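You operate a simulated robot arm through the tools that you are given. There is no shell and no other tool. Be economical: measure what you need, move in short steps, check, and stop when the job is done.

Carry out the task below with a simulated robot arm. There is one attempt and no reset: what you move stays moved.

TASK
Sort the four envelopes into their trays.
Fine: one tray holds a parcel: put it on the desk beside the glasses tray.

It is judged by the outcome, as a careful person would: the job done as asked, and still so three seconds after it is handed in. It fails if anything else is knocked over, pushed out of place, dropped, spilled or broken.

THE ROBOT
A 6-joint arm with a fingered hand, fixed in place. Base frame: the origin is at the foot of the arm, x ahead of it, y to its left, z up. Units: mm, degrees, N and s.
With the tool pointing down near the work surface it reaches from about 500 to 960 mm from the base axis. Its first joint turns from -166.0 to 166.0 degrees. Payload 5 kg.
The tool frame sits at the grasp point between the pads (the TCP): z along the fingers, y along the line on which they close. The tips reach 43 mm beyond it. Largest opening 144 mm; the body of the gripper starts 50 mm behind the TCP. The gripper is a hand of 5 fingers: y runs from the thumb to the fingers, the wrist lies at [-21, -133, -233] in the tool frame, and closing takes about 1.5 s.
Orientation is that of the tool frame in the base frame, as a unit quaternion [x, y, z, w]. With the fingers straight down and the wrist toward the robot, the tool's x, y and z point along [0, 1, 0], [1, 0, 0] and [0, 0, -1] of the base frame.

THE INTERFACE
- The arm moves only by the tool jog_arm. Its argument "motion" is a list of rows, each a list of 6 numbers: the shift along the tool's x, y, z in units of 50 mm (1.0 is 50 mm), then the turn, a rotation vector about the tool's x, y, z in units of 4 degrees (1.0 is 4 degrees). In form: [[dx, dy, dz, ax, ay, az], ...]. A call has 1 to 20 rows; each row shifts and turns the commanded pose from where the row before left it, along the tool's axes as they then stand. "hand" is the closure, from 0 (fully open) to 1 (shut), set as the call begins (left out, the last holds). A call with a number of a shift or a turn outside -1 to 1 is refused whole. Rows are played at 5 a second. More than 50 mm and 8.6 degrees between two rows, or a gripper value outside its range, and nothing of the call is played. A pose out of reach is approached as far as the arm can. The call stops where the force on the tool passes 90 N (or 10 N more than at its start, if that is more) or the arm is blocked; 0.2 s more then pass. Each finger travels about 72 mm/s and halts on what it meets, pressing with about 22 N; the grip force reading is that of the motor and also rises with nothing between the fingers. The clock runs only during rows and for 0.2 s after the last one: add rows that do not move to give the fingers time. The reply holds the time, the measured pose of the TCP, the force on the tool along the base axes, the opening and the grip force, in the units named above and with some noise, with the torque about the TCP (base axes, N m) and any sound that the robot's microphone picked up.
- Cameras (640 x 400 px; columns grow to the right, rows downward): "scene" is fixed at [49.4, 648.4, 1466.6]; the picture's right is [-0.59, -0.81, 0.00], its down [-0.46, 0.33, -0.83] and it looks along [0.67, -0.48, -0.56] (base axes); focal length 348 px, centre (320, 200). "wrist" rides on the gripper at [86, -109, -168] in the tool frame; the picture's right is [-0.80, 0.28, -0.53], its down [-0.54, -0.73, 0.42] and it looks along [-0.27, 0.63, 0.73] (tool axes); focal length 275 px, centre (320, 200). There is no depth. A picture from a camera that has moved, and an enlarged one, comes with that camera's place and axes in the base frame and with its lens.
- get_image(camera): a new picture of that camera. It takes no simulated time.
- raise_lower(by): slides the trunk up (or, below 0, down) by that many mm; the arm rides with it, the base frame stays. It gives what a move gives, with no picture.
- move_fingers(index, middle, ring, little, thumb_bend, thumb_turn): sets how far each is bent, from 0 (flat) to 1 (curled in); at 0.3 the hand is open as for a grip, at 0.7 the pads meet at the TCP. One left out holds its place. A second passes; each finger stops where it meets its share of the squeeze, and holds until it gets a number again. A gripper value or a shape takes the hand back. It gives what a move gives, with no picture; readings hold the bend of each and the force on index, middle, ring, little, thumb and palm. thumb_turn goes from beside the hand (0) to across from the fingers (1), as for a grip.
- hand_shape(shape): the hand has 5 fingers and takes this shape, open, in about a second: jaw (thumb against the fingers, like two jaws); tri (thumb and two fingers); tip (a fingertip pinch); poke (one finger out to press); point (the index stretched); flat (the hand flat); cup (the hand cupped); fist (a fist). The gripper value then closes the fingers along that shape, each until it touches; the sizes above hold for jaw. It gives what a move gives, with no picture.
- inspect(camera, box): a new picture of the part [left, top, right, bottom] of that camera's present view, enlarged. It takes no simulated time.
- close_job(): hands the job in; it is judged then, once.

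Go step by step. Nothing tells you positions but the pictures and the camera data: compare them with the known pose of the tool, close in by small moves and look again before you grip or let go. The budget is 120 turns and 76 pictures, counting those below and the enlarged ones. Unless the task says otherwise, let go and move clear before handing in, and close with one line.

The tools are called after "Request:" as a command line: name --pt "numbers of a row" for each row, then --argument value for the rest, lists and objects as JSON in quotes. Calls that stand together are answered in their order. jog_arm: Moves the arm, as the interface text tells. Its arguments: {"type":"object","properties":{"motion":{"type":"array"},"hand":{"type":"number"}},"required":["motion"]} The other tools are called the same way: raise_lower (by) slides the trunk up or down; hand_shape (shape) gives the hand a shape; move_fingers (index, middle, ring, little, thumb_bend, thumb_turn) moves the fingers one by one; get_image (camera) takes a picture; inspect (camera, box) takes an enlarged picture of a part of a camera's view; close_job () hands the job in.

At the start:

```text
clock: 0.0
eef_pos: [518.8, 140.3, 1035.1]
orientation: [0.707, 0.707, -0.001, 0.0]
force: [-0.1, -0.1, 0.2]
moment: [0.04, 0.01, 0.03]
finger_gap: 143.6
grip_force: 0.0
shape: jaw
bend: [0.3, 0.3, 0.3, 0.3, 0.3, 0.98]
finger forces: [0.0, 0.0, 0.0, 0.0, 0.0, 0.1]
trunk travel left (down, up): [-375.0, 215.0]
```

scene: 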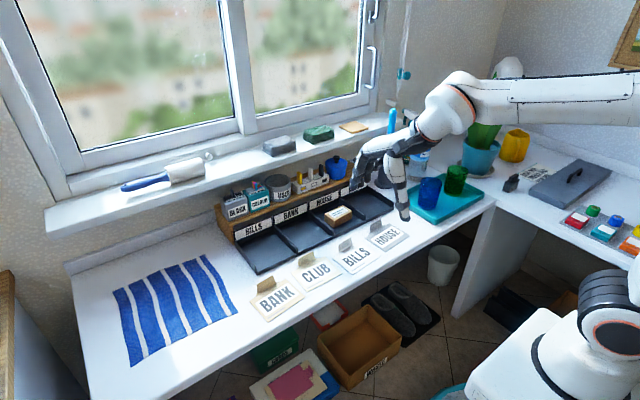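
wrist: 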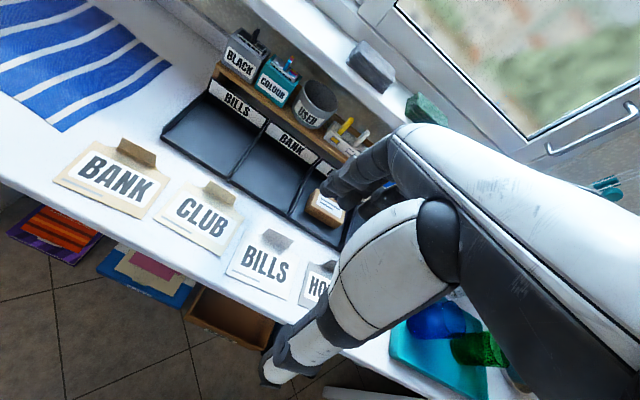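

I see a desk with four labelled envelopes (BANK, CLUB, BILLS, HOUSE) in front of a row of trays, and a parcel in one tray. I'll zoom in to read the labels and find the glasses tray.

Request:
inspect --camera "scene" --box '[200, 140, 440, 290]'

Request:
inspect --camera "scene" --box '[240, 200, 420, 320]'

Request:
inspect --camera "scene" --box '[380, 90, 640, 250]'

```text
2.67 times, centred on (320, 215) of scene
camera zoom: at [49.4, 648.4, 1466.6], right [-0.59, -0.81, 0.0], down [-0.46, 0.33, -0.83], along [0.67, -0.48, -0.56], focal length 929 px, centre (320, 160)
```

zoom: 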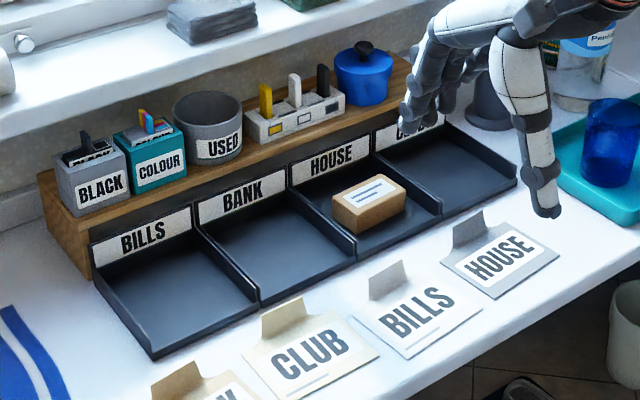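

```text
3.33 times, centred on (330, 260) of scene
camera zoom: at [49.4, 648.4, 1466.6], right [-0.59, -0.81, 0.0], down [-0.46, 0.33, -0.83], along [0.67, -0.48, -0.56], focal length 1161 px, centre (287, 0)
```

zoom: 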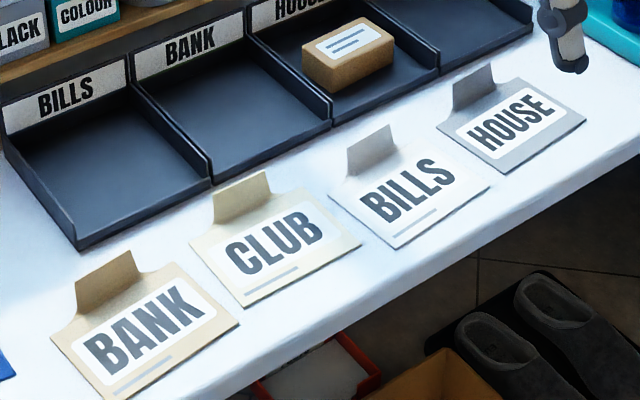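

```text
2.46 times, centred on (510, 170) of scene
camera zoom: at [49.4, 648.4, 1466.6], right [-0.59, -0.81, 0.0], down [-0.46, 0.33, -0.83], along [0.67, -0.48, -0.56], focal length 857 px, centre (-148, 274)
```

zoom: 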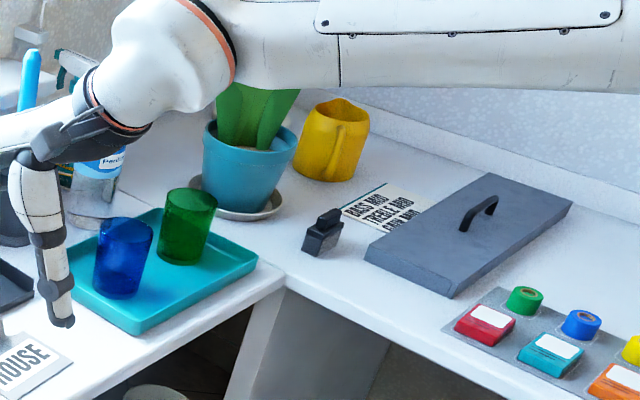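

The trays read BILLS, BANK, HOUSE, CLUB from left to right, the parcel is in HOUSE, and the glasses tray is the teal one on the right. I put the desk at z≈728, the tray fronts at x≈731 and the parcel near (797, 38). I'll move above and in front of the parcel for a closer look.

Request:
jog_arm --pt "-0.4 0.8 0.34 0 0 0" --pt "-0.4 0.8 0.34 0 0 0" --pt "-0.4 0.8 0.34 0 0 0" --pt "-0.4 0.8 0.34 0 0 0" --pt "-0.4 0.8 0.34 0 0 0" --pt "0 0 0 0 0 0"

Request:
get_image --camera "scene"

Request:
get_image --camera "wrist"

```text
clock: 1.4
eef_pos: [721.9, 43.2, 948.9]
orientation: [0.707, 0.707, 0.0, 0.0]
force: [-0.7, -0.2, -0.9]
moment: [0.04, 0.01, 0.0]
finger_gap: 143.9
grip_force: 0.1
shape: jaw
bend: [0.3, 0.3, 0.3, 0.3, 0.3, 0.98]
finger forces: [0.0, 0.0, 0.0, 0.1, 0.0, 0.0]
trunk travel left (down, up): [-375.0, 215.0]
```

```text
70 pictures are left
```

scene: 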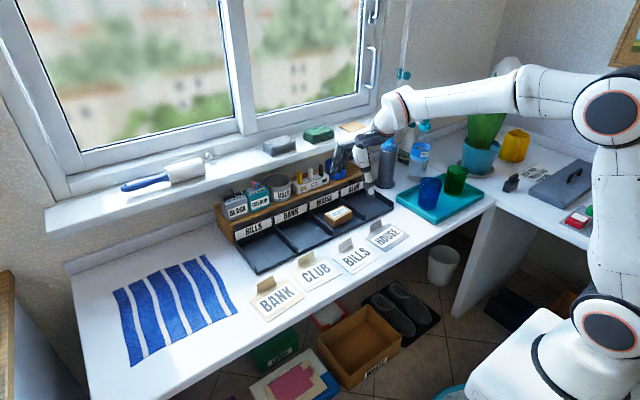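

```text
69 pictures are left
camera wrist: at [613.6, 130.2, 1117.2], right [0.28, -0.8, 0.53], down [-0.73, -0.54, -0.42], along [0.63, -0.27, -0.73], focal length 275 px, centre (320, 200)
```

wrist: 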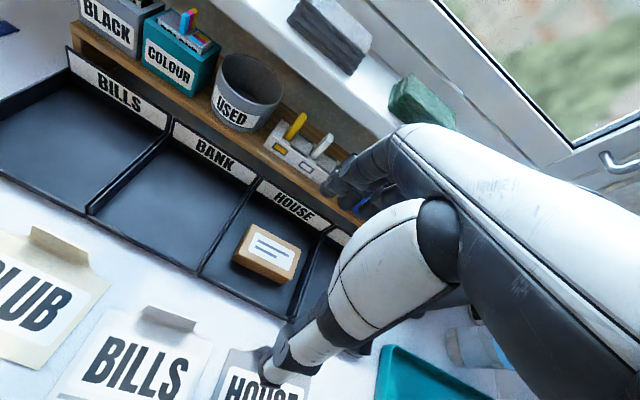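

The parcel's top is at z≈756, spanning about x 765–818 and y −5 to 80. The label board stands at x≈870 with its top at about z 793. I'll close the hand partly and move above the parcel.

Request:
jog_arm --pt "0 0 0 0 0 0" --pt "0 0 0 0 0 0" --pt "-0.05 0.46 0.4 0 0 0" --pt "-0.05 0.46 0.4 0 0 0" --pt "0 0.46 0.4 0 0 0" --pt "0 0 0 0 0 0" --hand 0.35

Request:
inspect --camera "scene" --box '[260, 100, 460, 225]'

Request:
get_image --camera "wrist"

```text
clock: 2.8
eef_pos: [789.1, 36.2, 890.5]
orientation: [0.707, 0.707, 0.0, 0.0]
force: [0.9, 0.5, -0.9]
moment: [-0.02, 0.02, 0.02]
finger_gap: 94.1
grip_force: 0.0
shape: jaw
bend: [0.28, 0.39, 0.36, 0.36, 0.63, 1.0]
finger forces: [0.0, 0.0, 0.0, 0.1, 0.1, 0.0]
trunk travel left (down, up): [-375.0, 215.0]
```

```text
3.20 times, centred on (360, 162) of scene
camera zoom: at [49.4, 648.4, 1466.6], right [-0.59, -0.81, 0.0], down [-0.46, 0.33, -0.83], along [0.67, -0.48, -0.56], focal length 1115 px, centre (192, 320)
```

zoom: 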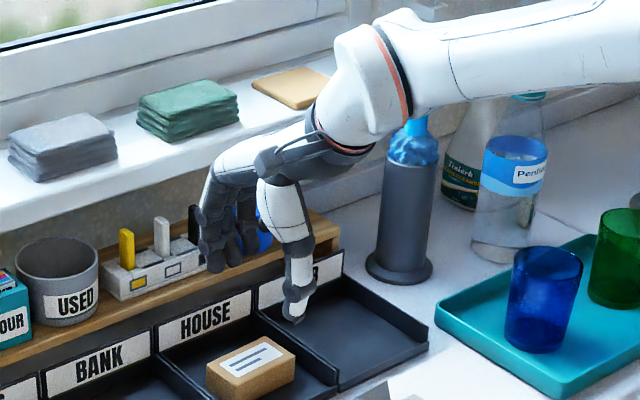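

```text
67 pictures are left
camera wrist: at [679.2, 121.0, 1057.0], right [0.28, -0.8, 0.53], down [-0.73, -0.54, -0.42], along [0.63, -0.27, -0.73], focal length 275 px, centre (320, 200)
```

wrist: 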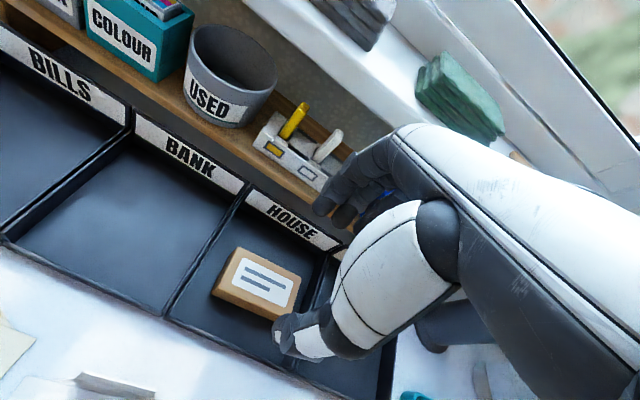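

The outermost knuckles sit about 70 mm ahead of the TCP, close to the shelf. I'll tilt the hand back 8° for clearance and come down part way over the parcel.

Request:
jog_arm --pt "0 0 0 -1 0 0" --pt "0 0 0 -1 0 0" --pt "0.02 -0.144 0.737 0 0 0" --pt "0.02 -0.144 0.737 0 0 0" --pt "0 0 0 0 0 0"

Request:
inspect --camera "scene" --box '[260, 120, 420, 220]'

Request:
get_image --camera "wrist"

```text
clock: 4.0
eef_pos: [785.0, 36.9, 815.2]
orientation: [0.705, 0.706, 0.05, 0.05]
force: [0.9, -0.6, -0.4]
moment: [-0.04, 0.0, -0.01]
finger_gap: 94.0
grip_force: 0.1
shape: jaw
bend: [0.28, 0.39, 0.36, 0.36, 0.63, 1.0]
finger forces: [0.0, 0.0, 0.1, 0.0, 0.1, 0.0]
trunk travel left (down, up): [-375.0, 215.0]
```

```text
4.00 times, centred on (340, 170) of scene
camera zoom: at [49.4, 648.4, 1466.6], right [-0.59, -0.81, 0.0], down [-0.46, 0.33, -0.83], along [0.67, -0.48, -0.56], focal length 1393 px, centre (240, 320)
```

zoom: 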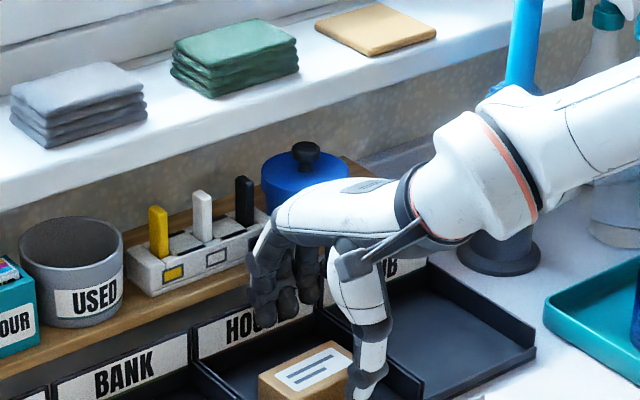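

```text
65 pictures are left
camera wrist: at [653.6, 123.8, 965.2], right [0.21, -0.8, 0.57], down [-0.66, -0.54, -0.52], along [0.72, -0.27, -0.64], focal length 275 px, centre (320, 200)
```

wrist: 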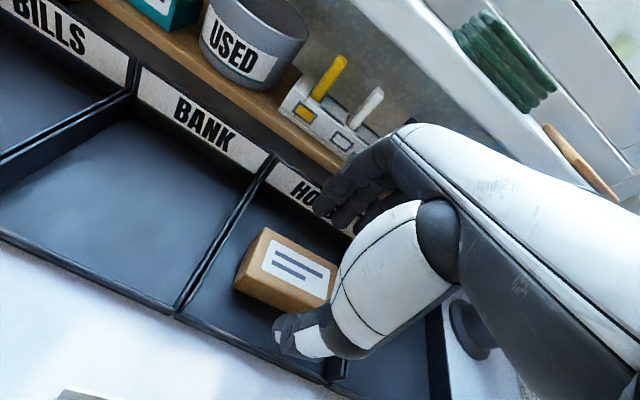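

The hand is lined up over the parcel and clear of the shelf. I'll come down the last stretch, then grip.

Request:
jog_arm --pt "0 -0.045 0.317 0 0 0" --pt "0 -0.045 0.317 0 0 0" --pt "0 0 0 0 0 0"

Request:
get_image --camera "wrist"

Request:
inspect --camera "scene" --box '[280, 140, 400, 230]'

```text
clock: 4.8
eef_pos: [789.1, 38.5, 801.9]
orientation: [0.703, 0.706, 0.06, 0.06]
force: [-25.4, 0.6, 66.7]
moment: [-1.01, -4.94, -0.31]
finger_gap: 93.4
grip_force: 0.1
shape: jaw
bend: [0.28, 0.36, 0.36, 0.36, 0.63, 1.0]
finger forces: [0.1, 70.7, 0.0, 0.0, 0.0, 0.1]
trunk travel left (down, up): [-375.0, 215.0]
```

```text
64 pictures are left
camera wrist: at [652.4, 123.3, 949.1], right [0.19, -0.8, 0.57], down [-0.64, -0.54, -0.54], along [0.74, -0.27, -0.62], focal length 275 px, centre (320, 200)
```

wrist: 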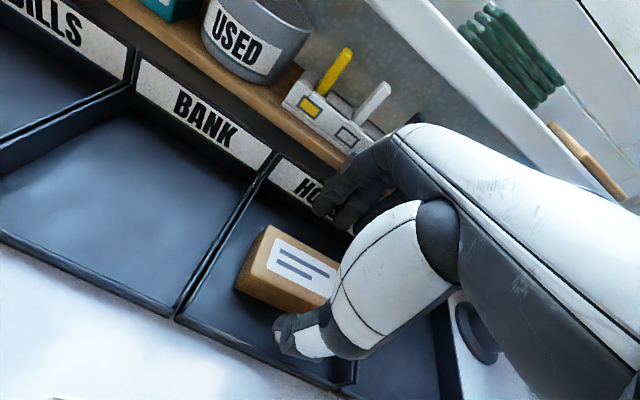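

```text
4.44 times, centred on (340, 185) of scene
camera zoom: at [49.4, 648.4, 1466.6], right [-0.59, -0.81, 0.0], down [-0.46, 0.33, -0.83], along [0.67, -0.48, -0.56], focal length 1548 px, centre (231, 267)
```

zoom: 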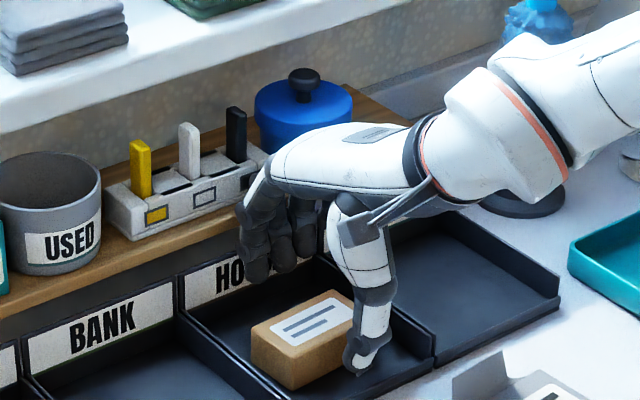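

The middle finger touched the board or shelf edge, because the bent fingers bulge about 85 mm forward. I'll lift, level the hand and yaw it 90° with the wrist to the left, so it closes along the parcel's length and stays clear of the shelf.

Request:
jog_arm --pt "0 0.0 -0.7 0 0 0" --pt "0 0.0 -0.7 0 0 0" --pt "0 0.1 -0.7 0 0 0" --pt "0 0 0 1 0 0" --pt "0 0 0 1 0 0" --pt "0 0 0 0 0 0"

Request:
inspect --camera "scene" --box '[200, 140, 400, 265]'

```text
clock: 6.2
eef_pos: [775.0, 35.8, 887.8]
orientation: [0.707, 0.707, 0.0, -0.001]
force: [0.9, -0.8, 0.0]
moment: [-0.04, 0.06, 0.0]
finger_gap: 93.6
grip_force: 0.0
shape: jaw
bend: [0.28, 0.39, 0.36, 0.36, 0.63, 1.0]
finger forces: [0.0, 0.0, 0.0, 0.1, 0.0, 0.0]
trunk travel left (down, up): [-375.0, 215.0]
```

```text
3.20 times, centred on (300, 202) of scene
camera zoom: at [49.4, 648.4, 1466.6], right [-0.59, -0.81, 0.0], down [-0.46, 0.33, -0.83], along [0.67, -0.48, -0.56], focal length 1115 px, centre (384, 192)
```

zoom: 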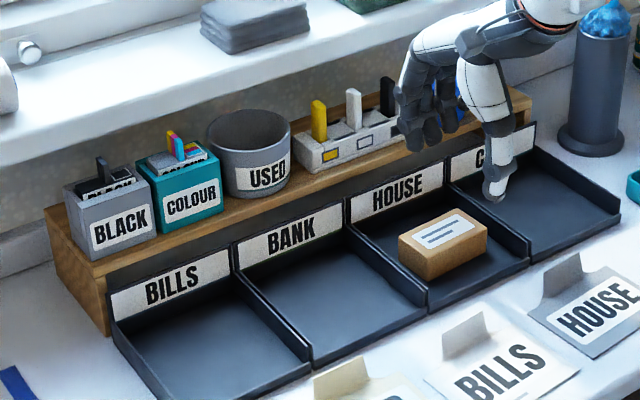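

Nothing was disturbed. I'll yaw the hand 90° up here.

Request:
jog_arm --pt "0 0 0 0 0 1" --pt "0 0 0 0 0 1" --pt "0 0 0 0 0 1" --pt "0 0 0 0 0 1" --pt "0 0 0 0 0 1" --pt "0 0 0 0 0 1" --pt "0 0 0 0 0 1" --pt "0 0 0 0 0 1" --pt "0 0 0 0 0 1" --pt "0 0 0 0 0 1" --pt "0 0 0 0 0 1" --pt "0 0 0 0 0 1" --pt "0 0 0 0 0 1" --pt "0 0 0 0 0 1" --pt "0 0 0 0 0 1" --pt "0 0 0 0 0 1" --pt "0 0 0 0 0 1" --pt "0 0 0 0 0 1" --pt "0 0 0 0 0 1" --pt "0 0 0 0 0 1" --hand 0.31

Request:
jog_arm --pt "0 0 0 0 0 1" --pt "0 0 0 0 0 1" --pt "0 0 0 0 0 0.5" --pt "0 0 0 0 0 0"

Request:
inspect --camera "scene" --box '[240, 100, 440, 225]'

Request:
get_image --camera "wrist"

```text
clock: 10.4
eef_pos: [774.6, 37.0, 887.5]
orientation: [0.996, 0.086, 0.0, 0.0]
force: [0.8, 0.7, 0.0]
moment: [-0.02, 0.0, -0.02]
finger_gap: 99.2
grip_force: 0.0
shape: jaw
bend: [0.27, 0.38, 0.35, 0.35, 0.6, 0.99]
finger forces: [0.1, 0.0, 0.1, 0.0, 0.0, 0.1]
trunk travel left (down, up): [-375.0, 215.0]
```

```text
clock: 11.4
eef_pos: [774.5, 38.4, 887.6]
orientation: [1.0, 0.0, 0.0, 0.0]
force: [0.2, 0.1, -0.4]
moment: [-0.02, -0.04, 0.0]
finger_gap: 99.0
grip_force: 0.1
shape: jaw
bend: [0.27, 0.38, 0.35, 0.35, 0.6, 0.99]
finger forces: [0.0, 0.0, 0.1, 0.1, 0.1, 0.0]
trunk travel left (down, up): [-375.0, 215.0]
```

```text
3.20 times, centred on (340, 162) of scene
camera zoom: at [49.4, 648.4, 1466.6], right [-0.59, -0.81, 0.0], down [-0.46, 0.33, -0.83], along [0.67, -0.48, -0.56], focal length 1115 px, centre (256, 320)
```

zoom: 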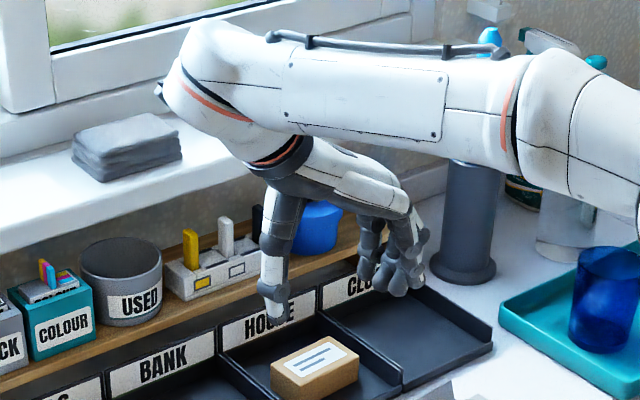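

```text
60 pictures are left
camera wrist: at [860.5, 145.8, 1054.7], right [-0.8, -0.28, 0.53], down [-0.54, 0.73, -0.42], along [-0.27, -0.63, -0.73], focal length 275 px, centre (320, 200)
```

wrist: 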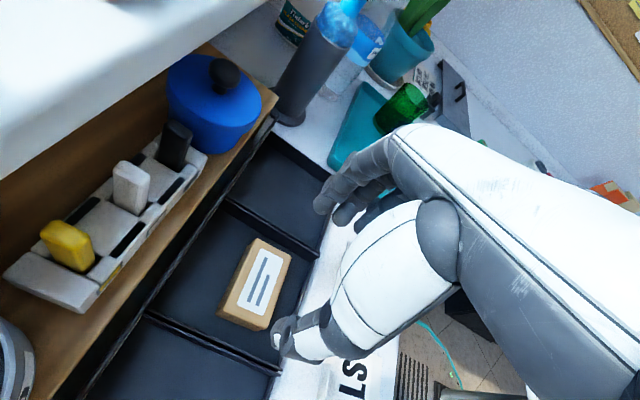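

The hand is now aligned along y. The parcel centre is at about (785, 36), and the index/middle fingers lie near the TCP's x line. I'll shift over and come down part way.

Request:
jog_arm --pt "0.205 0.05 0.6 0 0 0" --pt "0.205 0.05 0.6 0 0 0" --pt "0 0 0 0 0 0"

Request:
inspect --camera "scene" --box '[280, 140, 400, 230]'

Request:
inspect --camera "wrist" --box '[150, 150, 450, 390]'

```text
clock: 12.2
eef_pos: [794.8, 33.1, 827.7]
orientation: [1.0, 0.0, 0.0, 0.0]
force: [-0.1, 0.4, -0.6]
moment: [0.0, 0.04, 0.02]
finger_gap: 99.0
grip_force: 0.0
shape: jaw
bend: [0.27, 0.38, 0.35, 0.35, 0.6, 0.99]
finger forces: [0.0, 0.0, 0.0, 0.0, 0.0, 0.0]
trunk travel left (down, up): [-375.0, 215.0]
```

```text
4.44 times, centred on (340, 185) of scene
camera zoom: at [49.4, 648.4, 1466.6], right [-0.59, -0.81, 0.0], down [-0.46, 0.33, -0.83], along [0.67, -0.48, -0.56], focal length 1548 px, centre (231, 267)
```

zoom: 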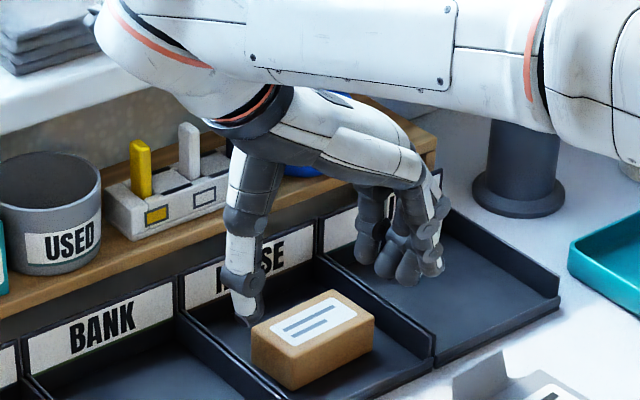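

```text
1.67 times, centred on (300, 270) of wrist
camera zoom: at [881.5, 141.3, 994.7], right [-0.8, -0.28, 0.53], down [-0.54, 0.73, -0.42], along [-0.27, -0.63, -0.73], focal length 459 px, centre (353, 83)
```

zoom: 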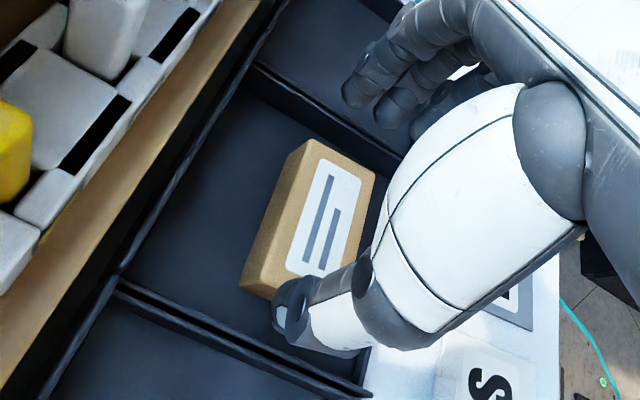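

The fingertips would land on the right divider while the thumb is fine, so I'll bend the fingers inward a little and measure again before descending.

Request:
move_fingers --index 0.38 --middle 0.46 --ring 0.46 --little 0.46

Request:
inspect --camera "wrist" --box '[230, 150, 430, 310]'

Request:
inspect --camera "scene" --box '[300, 160, 400, 230]'

```text
clock: 13.2
eef_pos: [795.6, 33.1, 829.2]
orientation: [1.0, -0.001, 0.0, 0.0]
force: [0.1, 0.6, 0.0]
moment: [0.02, 0.0, 0.02]
finger_gap: 113.5
grip_force: 0.1
shape: fingers
bend: [0.38, 0.46, 0.46, 0.46, 0.6, 0.99]
finger forces: [0.0, 0.0, 0.0, 0.0, 0.2, 0.1]
trunk travel left (down, up): [-375.0, 215.0]
```

```text
2.50 times, centred on (330, 230) of wrist
camera zoom: at [881.2, 141.3, 995.0], right [-0.8, -0.28, 0.53], down [-0.54, 0.73, -0.42], along [-0.27, -0.63, -0.73], focal length 688 px, centre (295, 125)
```

zoom: 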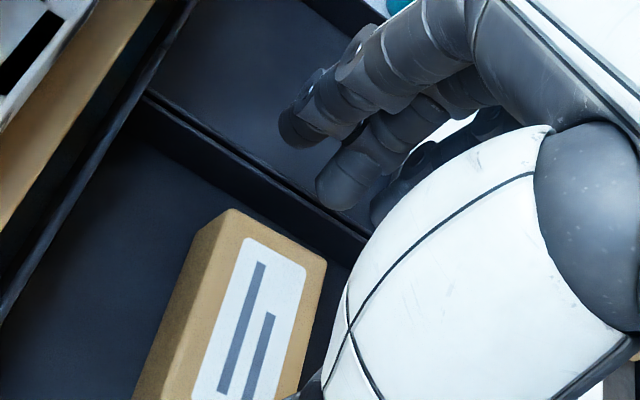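

```text
5.71 times, centred on (350, 195) of scene
camera zoom: at [49.4, 648.4, 1466.6], right [-0.59, -0.81, 0.0], down [-0.46, 0.33, -0.83], along [0.67, -0.48, -0.56], focal length 1990 px, centre (149, 229)
```

zoom: 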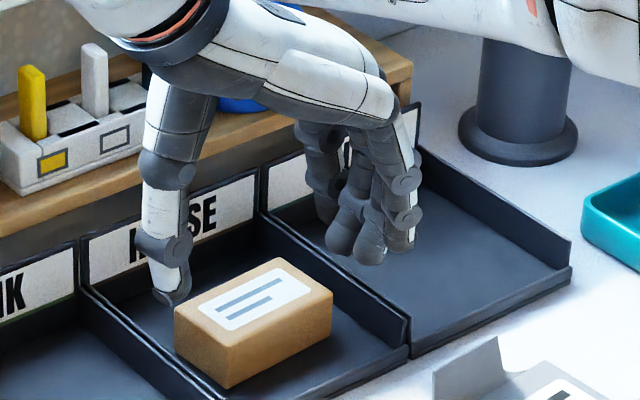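

The middle finger now falls in the gap, but the index is still slightly outside it. I'll trim the bends and come down.

Request:
move_fingers --index 0.43 --middle 0.44 --ring 0.44 --little 0.44

Request:
jog_arm --pt "0 0 0.5 0 0 0" --pt "0 0 0 0 0 0"

Request:
inspect --camera "wrist" --box '[200, 150, 440, 342]'

Request:
inspect --camera "scene" --box '[300, 160, 400, 230]'

```text
clock: 14.2
eef_pos: [795.5, 33.0, 828.3]
orientation: [1.0, 0.0, 0.0, 0.0]
force: [-0.3, -0.1, 1.0]
moment: [-0.01, 0.0, -0.02]
finger_gap: 105.0
grip_force: 0.0
shape: fingers
bend: [0.43, 0.44, 0.44, 0.44, 0.6, 0.99]
finger forces: [0.1, 0.0, 0.0, 0.0, 0.0, 0.0]
trunk travel left (down, up): [-375.0, 215.0]
```

```text
clock: 14.8
eef_pos: [797.0, 32.2, 808.2]
orientation: [1.0, 0.001, 0.005, 0.001]
force: [-3.4, -1.9, 28.8]
moment: [-1.8, 0.44, -0.12]
finger_gap: 104.6
grip_force: 14.6
shape: fingers
bend: [0.43, 0.41, 0.44, 0.44, 0.6, 0.99]
finger forces: [0.1, 29.4, 0.0, 0.0, 0.1, 0.0]
trunk travel left (down, up): [-375.0, 215.0]
```

```text
2.08 times, centred on (320, 246) of wrist
camera zoom: at [879.9, 141.4, 975.8], right [-0.8, -0.28, 0.53], down [-0.54, 0.72, -0.43], along [-0.26, -0.63, -0.73], focal length 574 px, centre (320, 104)
```

zoom: 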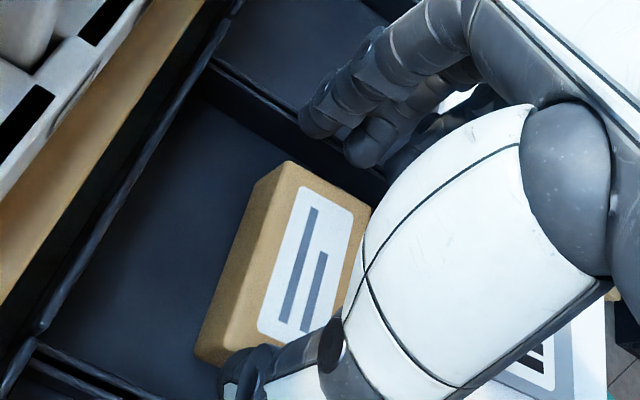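

```text
5.71 times, centred on (350, 195) of scene
camera zoom: at [49.4, 648.4, 1466.6], right [-0.59, -0.81, 0.0], down [-0.46, 0.33, -0.83], along [0.67, -0.48, -0.56], focal length 1990 px, centre (149, 229)
```

zoom: 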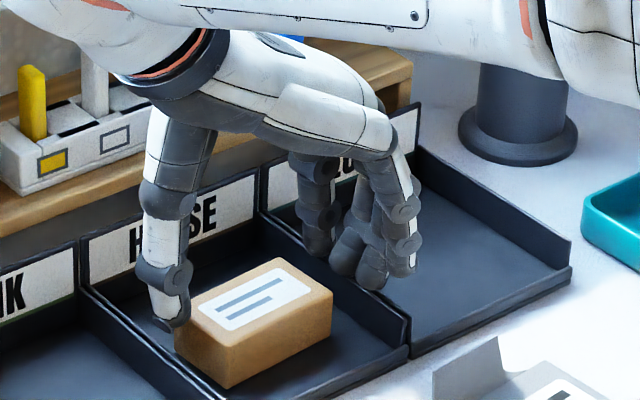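

The middle finger rests on the divider's top edge at y≈−30, so I'll lift a little, bend the fingers in another 10 mm and try again.

Request:
jog_arm --pt "0 0 -0.4 0 0 0" --pt "0 0 0 0 0 0"

Request:
move_fingers --index 0.46 --middle 0.475 --ring 0.475 --little 0.475

Request:
jog_arm --pt "0 0 0.3 0 0 0" --pt "0 0 0.2 0 0 0" --pt "0 0 0 0 0 0"

Request:
inspect --camera "wrist" --box '[200, 150, 440, 342]'

```text
clock: 15.4
eef_pos: [795.4, 33.2, 820.2]
orientation: [1.0, -0.001, -0.002, -0.001]
force: [0.0, 0.2, 0.2]
moment: [-0.04, 0.01, -0.03]
finger_gap: 104.9
grip_force: 0.1
shape: fingers
bend: [0.43, 0.44, 0.44, 0.44, 0.6, 0.99]
finger forces: [0.0, 0.0, 0.0, 0.0, 0.0, 0.1]
trunk travel left (down, up): [-375.0, 215.0]
```

```text
clock: 16.4
eef_pos: [795.7, 31.6, 821.4]
orientation: [1.0, 0.0, 0.0, 0.0]
force: [-0.5, -0.4, -0.9]
moment: [-0.02, -0.01, 0.0]
finger_gap: 99.6
grip_force: 0.0
shape: fingers
bend: [0.46, 0.47, 0.47, 0.47, 0.6, 0.99]
finger forces: [0.0, 0.0, 0.0, 0.1, 0.0, 0.0]
trunk travel left (down, up): [-375.0, 215.0]
```

```text
clock: 17.2
eef_pos: [795.6, 33.7, 806.4]
orientation: [1.0, 0.002, 0.006, 0.001]
force: [-0.4, 5.9, 40.8]
moment: [-2.18, -0.33, 0.04]
finger_gap: 99.2
grip_force: 23.3
shape: fingers
bend: [0.46, 0.47, 0.47, 0.47, 0.6, 0.99]
finger forces: [43.4, 2.6, 0.0, 0.1, 0.1, 0.1]
trunk travel left (down, up): [-375.0, 215.0]
```

```text
2.08 times, centred on (320, 246) of wrist
camera zoom: at [879.4, 142.0, 974.8], right [-0.8, -0.29, 0.52], down [-0.54, 0.72, -0.43], along [-0.26, -0.63, -0.73], focal length 574 px, centre (320, 104)
```

zoom: 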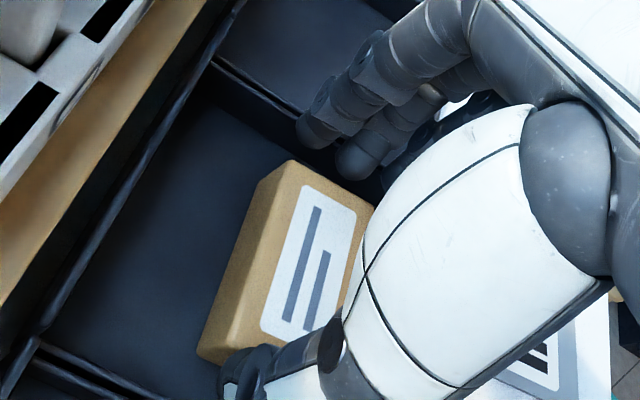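

The index now catches the divider edge at y≈−27, so I'll lift slightly and bend it a bit more.

Request:
jog_arm --pt "0 0 -0.4 0 0 0" --pt "0 0 0 0 0 0"

Request:
move_fingers --index 0.5 --middle 0.5 --ring 0.5 --little 0.5

Request:
jog_arm --pt "0 0 0.3 0 0 0" --pt "0 0 0.25 0 0 0" --pt "0 0 0 0 0 0"

Request:
inspect --camera "wrist" --box '[200, 150, 440, 342]'

```text
clock: 17.8
eef_pos: [793.9, 30.9, 815.5]
orientation: [1.0, 0.0, -0.003, -0.001]
force: [0.6, -0.4, -0.8]
moment: [-0.03, 0.04, 0.01]
finger_gap: 98.8
grip_force: 0.1
shape: fingers
bend: [0.46, 0.47, 0.47, 0.47, 0.6, 0.99]
finger forces: [0.0, 0.0, 0.0, 0.0, 0.0, 0.0]
trunk travel left (down, up): [-375.0, 215.0]
```

```text
clock: 18.8
eef_pos: [794.2, 32.8, 818.7]
orientation: [1.0, 0.0, -0.001, -0.001]
force: [-1.0, 0.4, 0.0]
moment: [0.02, -0.01, -0.06]
finger_gap: 92.4
grip_force: 0.1
shape: fingers
bend: [0.5, 0.5, 0.5, 0.5, 0.6, 0.99]
finger forces: [0.0, 0.1, 0.0, 0.1, 0.0, 0.0]
trunk travel left (down, up): [-375.0, 215.0]
```

```text
clock: 19.6
eef_pos: [796.3, 32.1, 795.1]
orientation: [1.0, 0.001, 0.004, 0.0]
force: [0.6, 5.4, 28.7]
moment: [-0.62, 0.29, -0.07]
finger_gap: 93.3
grip_force: 18.1
shape: fingers
bend: [0.5, 0.51, 0.5, 0.5, 0.6, 0.99]
finger forces: [0.1, 26.2, 1.0, 0.0, 9.2, 0.0]
trunk travel left (down, up): [-375.0, 215.0]
```

```text
2.08 times, centred on (320, 246) of wrist
camera zoom: at [879.8, 141.4, 962.7], right [-0.8, -0.29, 0.53], down [-0.54, 0.72, -0.43], along [-0.26, -0.63, -0.73], focal length 574 px, centre (320, 104)
```

zoom: 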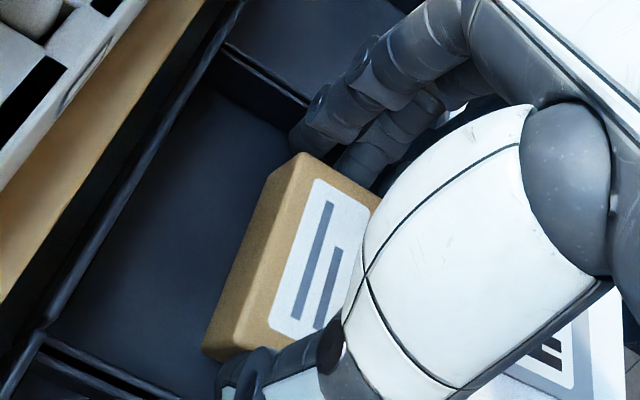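

The tips now straddle the parcel, with light contact on the middle finger and thumb. I'll close on it here and check the grip.

Request:
move_fingers --index 0.6 --middle 0.6 --ring 0.6 --little 0.5 --thumb_bend 0.75

Request:
inspect --camera "wrist" --box '[200, 150, 440, 342]'

Request:
inspect --camera "scene" --box '[300, 160, 400, 230]'

```text
clock: 20.6
eef_pos: [795.3, 31.9, 794.8]
orientation: [1.0, 0.0, 0.003, 0.0]
force: [2.8, 2.2, 35.3]
moment: [-0.91, 0.26, 0.23]
finger_gap: 85.7
grip_force: 30.6
shape: fingers
bend: [0.54, 0.54, 0.57, 0.5, 0.59, 0.98]
finger forces: [7.1, 31.2, 3.6, 0.0, 20.9, 0.0]
trunk travel left (down, up): [-375.0, 215.0]
```

```text
2.08 times, centred on (320, 246) of wrist
camera zoom: at [879.6, 140.2, 961.9], right [-0.8, -0.28, 0.53], down [-0.54, 0.73, -0.43], along [-0.26, -0.63, -0.73], focal length 574 px, centre (320, 104)
```

zoom: 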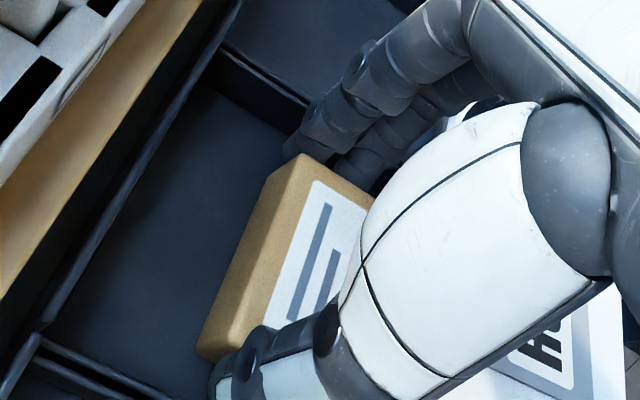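

```text
5.71 times, centred on (350, 195) of scene
camera zoom: at [49.4, 648.4, 1466.6], right [-0.59, -0.81, 0.0], down [-0.46, 0.33, -0.83], along [0.67, -0.48, -0.56], focal length 1990 px, centre (149, 229)
```

zoom: 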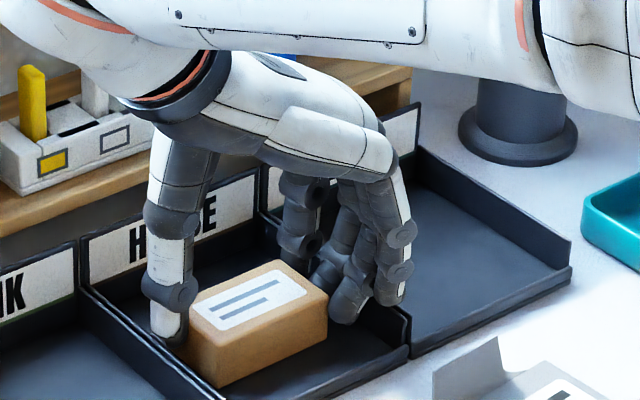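

The gap reads 85.7 mm, which matches the parcel's length, and the thumb and fingers are loaded. I'll lift gently and check.

Request:
jog_arm --pt "0 0 -0.2 0 0 0" --pt "0 0 -0.2 0 0 0" --pt "0 0 -0.2 0 0 0" --pt "0 0 0 0 0 0"

Request:
inspect --camera "scene" --box '[280, 150, 400, 230]'

```text
clock: 21.6
eef_pos: [794.8, 31.2, 820.3]
orientation: [1.0, 0.0, 0.0, 0.0]
force: [0.0, -0.7, -0.9]
moment: [-0.02, 0.02, -0.02]
finger_gap: 86.1
grip_force: 19.3
shape: fingers
bend: [0.54, 0.55, 0.57, 0.5, 0.6, 0.98]
finger forces: [8.2, 7.5, 4.5, 0.0, 19.0, 0.1]
trunk travel left (down, up): [-375.0, 215.0]
```

```text
5.00 times, centred on (340, 190) of scene
camera zoom: at [49.4, 648.4, 1466.6], right [-0.59, -0.81, 0.0], down [-0.46, 0.33, -0.83], along [0.67, -0.48, -0.56], focal length 1742 px, centre (220, 250)
```

zoom: 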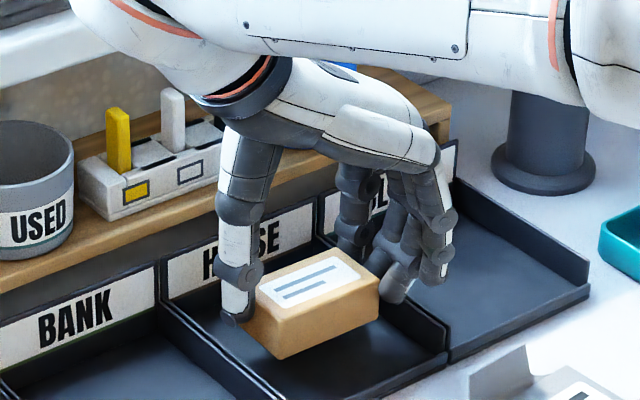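

The parcel is lifted cleanly. I'll raise it, bring it back toward the robot, and yaw the hand back 90°.

Request:
jog_arm --pt "0 0 -0.5 0 0 0" --pt "0 0 -0.5 0 0 0" --pt "0 0 -0.5 0 0 0" --pt "-0.6 0 0 0 0 0" --pt "-0.6 0 0 0 0 0" --pt "-0.6 0 0 0 0 0" --pt "-0.6 0 0 0 0 0" --pt "-0.6 0 0 0 0 0" --pt "0 0 0 0 0 0"

Request:
jog_arm --pt "0 0 0 0 0 -1" --pt "0 0 0 0 0 -1" --pt "0 0 0 0 0 -1" --pt "0 0 0 0 0 -1" --pt "0 0 0 0 0 -1" --pt "0 0 0 0 0 -1" --pt "0 0 0 0 0 -1" --pt "0 0 0 0 0 -1" --pt "0 0 0 0 0 -1" --pt "0 0 0 0 0 -1" --pt "0 0 0 0 0 -1" --pt "0 0 0 0 0 -1" --pt "0 0 0 0 0 -1" --pt "0 0 0 0 0 -1" --pt "0 0 0 0 0 -1" --pt "0 0 0 0 0 -1" --pt "0 0 0 0 0 -1" --pt "0 0 0 0 0 -1" --pt "0 0 0 0 0 -1" --pt "0 0 0 0 0 -1"

Request:
jog_arm --pt "0 0 0 0 0 -1" --pt "0 0 0 0 0 -1" --pt "0 0 0 0 0 -0.5" --pt "0 0 0 0 0 0"

Request:
get_image --camera "scene"

```text
clock: 23.6
eef_pos: [646.6, 31.7, 897.0]
orientation: [1.0, 0.0, 0.0, 0.0]
force: [-0.6, 0.4, -1.6]
moment: [0.01, -0.05, 0.0]
finger_gap: 86.0
grip_force: 19.5
shape: fingers
bend: [0.54, 0.55, 0.57, 0.5, 0.6, 0.98]
finger forces: [8.3, 7.3, 4.3, 0.1, 18.8, 0.1]
trunk travel left (down, up): [-375.0, 215.0]
```

```text
clock: 27.8
eef_pos: [644.9, 32.0, 894.9]
orientation: [0.765, 0.644, 0.0, 0.0]
force: [0.6, 0.4, -1.5]
moment: [-0.01, -0.03, 0.01]
finger_gap: 85.4
grip_force: 19.6
shape: fingers
bend: [0.54, 0.55, 0.57, 0.5, 0.6, 0.98]
finger forces: [8.2, 7.3, 4.2, 0.0, 18.7, 0.1]
trunk travel left (down, up): [-375.0, 215.0]
```

```text
clock: 28.8
eef_pos: [646.3, 31.9, 894.5]
orientation: [0.707, 0.707, 0.001, 0.0]
force: [-0.1, 0.8, -1.2]
moment: [-0.01, 0.0, -0.02]
finger_gap: 85.8
grip_force: 19.5
shape: fingers
bend: [0.54, 0.55, 0.57, 0.5, 0.6, 0.98]
finger forces: [8.2, 7.2, 4.3, 0.0, 18.5, 0.0]
trunk travel left (down, up): [-375.0, 215.0]
```

```text
48 pictures are left
```

scene: 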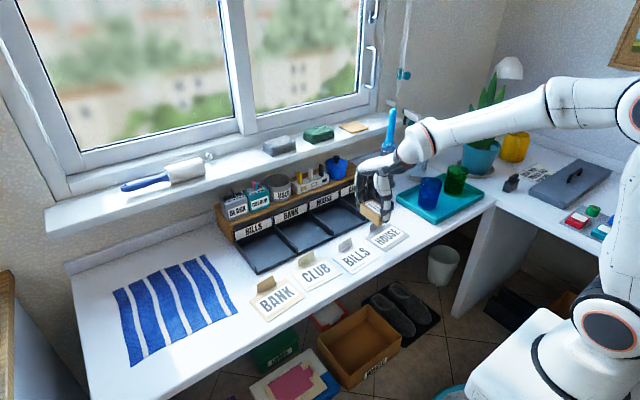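

The parcel is held steady. I'll carry it right to y≈−158 and lower part way, then check against the glasses tray.

Request:
jog_arm --pt "-0.76 0 0 0 0 0" --pt "-0.76 0 0 0 0 0" --pt "-0.76 0 0 0 0 0" --pt "-0.76 0 0.3 0 0 0" --pt "-0.76 0 0.5 0 0 0" --pt "0 0 0.2 0 0 0" --pt "0 0 0 0 0 0"

Request:
inspect --camera "scene" --box '[340, 130, 500, 260]'

Request:
get_image --camera "wrist"

```text
clock: 30.4
eef_pos: [646.6, -156.4, 847.1]
orientation: [0.707, 0.707, 0.0, 0.0]
force: [0.4, 0.2, -1.6]
moment: [-0.01, 0.0, 0.01]
finger_gap: 85.9
grip_force: 19.3
shape: fingers
bend: [0.54, 0.55, 0.57, 0.5, 0.6, 0.98]
finger forces: [8.2, 7.1, 4.4, 0.1, 18.5, 0.0]
trunk travel left (down, up): [-375.0, 215.0]
```

```text
3.08 times, centred on (420, 195) of scene
camera zoom: at [49.4, 648.4, 1466.6], right [-0.59, -0.81, 0.0], down [-0.46, 0.33, -0.83], along [0.67, -0.48, -0.56], focal length 1072 px, centre (12, 215)
```

zoom: 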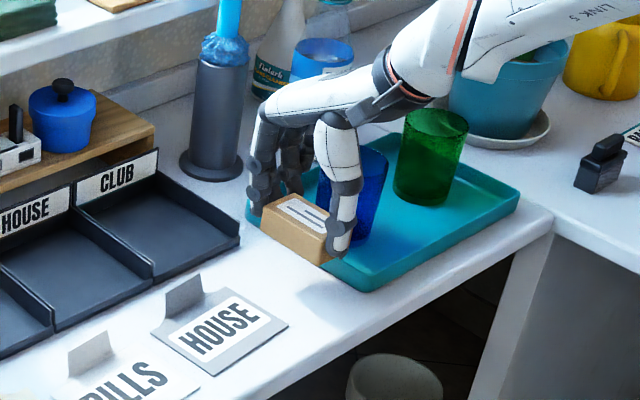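

```text
46 pictures are left
camera wrist: at [537.5, -70.6, 1012.7], right [0.28, -0.8, 0.53], down [-0.73, -0.54, -0.42], along [0.63, -0.27, -0.73], focal length 275 px, centre (320, 200)
```

wrist: 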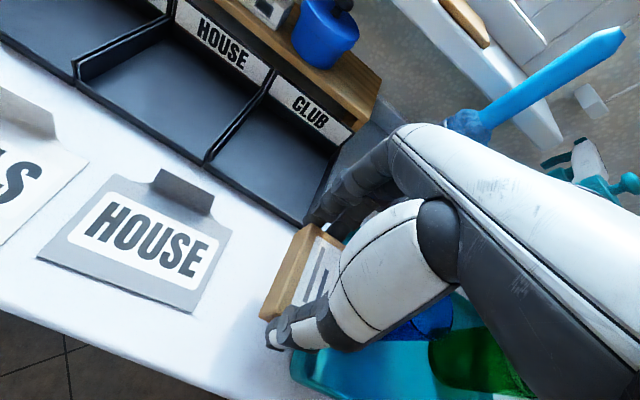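

The spot is clear: it sits about 20–25 mm left of the glasses tray and right of the HOUSE envelope. I'll lower it toward the desk.

Request:
jog_arm --pt "0 0 0.45 0 0 0" --pt "0 0 0.45 0 0 0" --pt "0 0 0.1 0 0 0" --pt "0 0 0 0 0 0"

Request:
inspect --camera "scene" --box '[370, 160, 470, 235]'

```text
clock: 31.4
eef_pos: [645.3, -155.8, 795.8]
orientation: [0.707, 0.708, 0.0, 0.0]
force: [-0.2, 2.6, 3.3]
moment: [-0.13, -0.19, 0.09]
finger_gap: 85.6
grip_force: 22.6
shape: fingers
bend: [0.54, 0.55, 0.57, 0.5, 0.6, 0.98]
finger forces: [7.9, 7.0, 11.2, 0.0, 19.0, 0.1]
trunk travel left (down, up): [-375.0, 215.0]
```

```text
5.33 times, centred on (420, 198) of scene
camera zoom: at [49.4, 648.4, 1466.6], right [-0.59, -0.81, 0.0], down [-0.46, 0.33, -0.83], along [0.67, -0.48, -0.56], focal length 1858 px, centre (-213, 213)
```

zoom: 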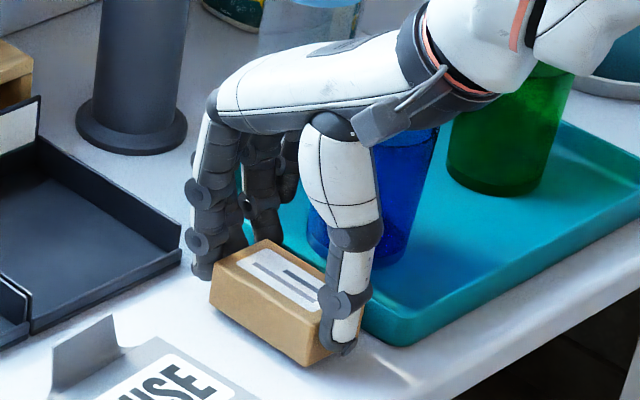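

The ring finger has picked up load and may be brushing the tray rim. I'll lift slightly, shift 10 mm left and lower again.

Request:
jog_arm --pt "0 0 -0.2 0 0 0" --pt "0.2 0 0 0 0 0" --pt "0 0 0 0 0 0"

Request:
jog_arm --pt "0 0 0.1 0 0 0" --pt "0 0 0.1 0 0 0" --pt "0 0 0 0 0 0"

```text
clock: 32.2
eef_pos: [644.8, -146.9, 805.7]
orientation: [0.707, 0.707, 0.001, 0.0]
force: [-0.2, -0.2, -0.9]
moment: [0.05, 0.01, 0.02]
finger_gap: 86.0
grip_force: 19.0
shape: fingers
bend: [0.54, 0.55, 0.57, 0.5, 0.6, 0.98]
finger forces: [8.3, 7.1, 4.4, 0.0, 18.5, 0.1]
trunk travel left (down, up): [-375.0, 215.0]
```

```text
clock: 33.0
eef_pos: [643.1, -146.9, 795.5]
orientation: [0.707, 0.707, 0.001, 0.0]
force: [0.0, -0.2, -1.2]
moment: [0.02, -0.01, -0.04]
finger_gap: 85.3
grip_force: 18.6
shape: fingers
bend: [0.54, 0.55, 0.57, 0.5, 0.6, 0.98]
finger forces: [8.3, 7.1, 4.4, 0.0, 18.6, 0.0]
trunk travel left (down, up): [-375.0, 215.0]
```

No contact now, so I'll keep lowering in small steps until the parcel touches the desk.

Request:
jog_arm --pt "0 0 0.08 0 0 0" --pt "0 0 0 0 0 0"

Request:
inspect --camera "scene" --box '[370, 170, 470, 245]'

```text
clock: 33.6
eef_pos: [643.6, -146.0, 790.9]
orientation: [0.707, 0.707, 0.0, 0.0]
force: [0.8, 0.4, -1.0]
moment: [-0.02, -0.02, -0.01]
finger_gap: 85.8
grip_force: 19.1
shape: fingers
bend: [0.54, 0.55, 0.57, 0.5, 0.6, 0.98]
finger forces: [8.4, 7.1, 4.4, 0.0, 18.5, 0.1]
trunk travel left (down, up): [-375.0, 215.0]
```

```text
5.33 times, centred on (420, 208) of scene
camera zoom: at [49.4, 648.4, 1466.6], right [-0.59, -0.81, 0.0], down [-0.46, 0.33, -0.83], along [0.67, -0.48, -0.56], focal length 1858 px, centre (-213, 160)
```

zoom: 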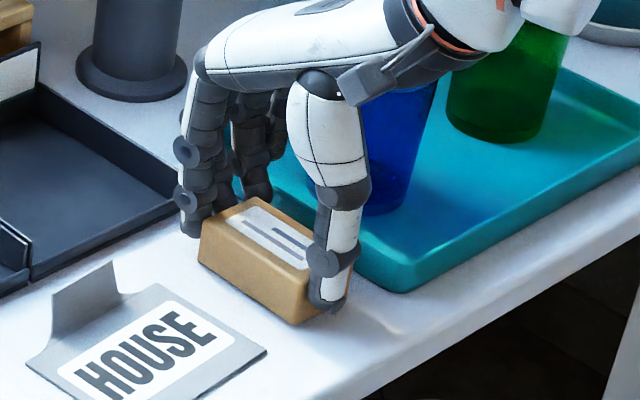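

It's still just above the desk, so I'll keep going down.

Request:
jog_arm --pt "0 0 0.08 0 0 0" --pt "0 0 0 0 0 0"

Request:
jog_arm --pt "0 0 0.06 0 0 0" --pt "0 0 0 0 0 0"

```text
clock: 34.2
eef_pos: [644.7, -148.0, 789.2]
orientation: [0.707, 0.707, 0.0, 0.002]
force: [-1.3, 2.2, 12.1]
moment: [-0.08, -0.07, -0.01]
finger_gap: 85.8
grip_force: 20.1
shape: fingers
bend: [0.54, 0.55, 0.57, 0.5, 0.6, 0.98]
finger forces: [7.6, 7.4, 4.3, 0.0, 20.1, 0.0]
trunk travel left (down, up): [-375.0, 215.0]
```

```text
clock: 34.8
eef_pos: [645.5, -148.0, 788.6]
orientation: [0.707, 0.707, 0.002, 0.002]
force: [-0.5, 1.2, 30.0]
moment: [-0.01, 0.21, -0.01]
finger_gap: 85.7
grip_force: 20.8
shape: fingers
bend: [0.54, 0.55, 0.58, 0.5, 0.6, 0.98]
finger forces: [8.7, 7.9, 4.3, 0.0, 20.4, 0.0]
trunk travel left (down, up): [-375.0, 215.0]
```

The parcel is on the desk, so I'll relieve the pressure, release, and lift away.

Request:
jog_arm --pt "0 0 -0.06 0 0 0" --pt "0 0 0 0 0 0"

Request:
move_fingers --index 0.46 --middle 0.46 --ring 0.46 --little 0.46 --thumb_bend 0.5

Request:
jog_arm --pt "0 0 -0.4 0 0 0" --pt "0 0 -0.8 0 0 0" --pt "0 0 -0.8 0 0 0" --pt "0 0 -0.8 0 0 0" --pt "0 0 0 0 0 0"

Request:
get_image --camera "wrist"

Request:
inspect --camera "scene" --box '[340, 140, 500, 260]'

```text
clock: 35.4
eef_pos: [644.4, -146.6, 787.0]
orientation: [0.708, 0.707, 0.0, 0.0]
force: [3.1, 0.1, 20.1]
moment: [-0.09, -0.26, 0.02]
finger_gap: 85.7
grip_force: 21.3
shape: fingers
bend: [0.54, 0.55, 0.58, 0.5, 0.61, 0.98]
finger forces: [9.4, 8.9, 4.8, 0.1, 18.7, 0.1]
trunk travel left (down, up): [-375.0, 215.0]
```

```text
clock: 36.4
eef_pos: [643.5, -146.1, 787.0]
orientation: [0.707, 0.707, 0.0, 0.0]
force: [0.0, 0.2, -0.6]
moment: [0.01, -0.02, 0.0]
finger_gap: 89.7
grip_force: 2.0
shape: fingers
bend: [0.45, 0.46, 0.46, 0.46, 0.49, 0.99]
finger forces: [1.1, 0.8, 0.0, 0.0, 2.0, 0.0]
trunk travel left (down, up): [-375.0, 215.0]
```

```text
clock: 37.6
eef_pos: [644.6, -148.3, 929.2]
orientation: [0.707, 0.707, 0.0, 0.0]
force: [0.2, -0.1, -0.6]
moment: [0.03, 0.0, 0.0]
finger_gap: 89.7
grip_force: 2.3
shape: fingers
bend: [0.45, 0.46, 0.46, 0.46, 0.49, 0.99]
finger forces: [1.1, 0.8, 0.0, 0.1, 2.1, 0.0]
trunk travel left (down, up): [-375.0, 215.0]
```

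```text
43 pictures are left
camera wrist: at [534.5, -61.8, 1095.5], right [0.28, -0.8, 0.53], down [-0.73, -0.54, -0.42], along [0.63, -0.27, -0.73], focal length 275 px, centre (320, 200)
```

wrist: 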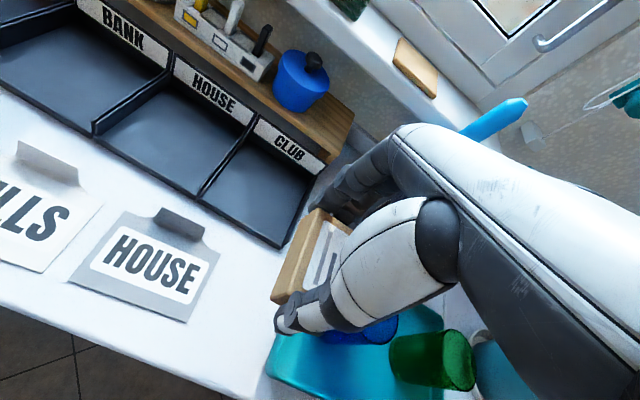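

```text
3.33 times, centred on (420, 200) of scene
camera zoom: at [49.4, 648.4, 1466.6], right [-0.59, -0.81, 0.0], down [-0.46, 0.33, -0.83], along [0.67, -0.48, -0.56], focal length 1161 px, centre (-13, 200)
```

zoom: 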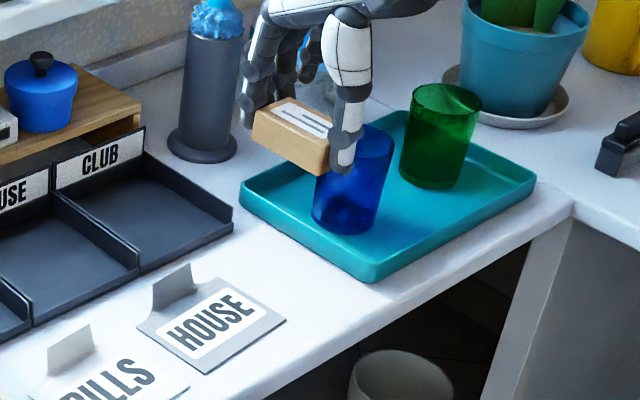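

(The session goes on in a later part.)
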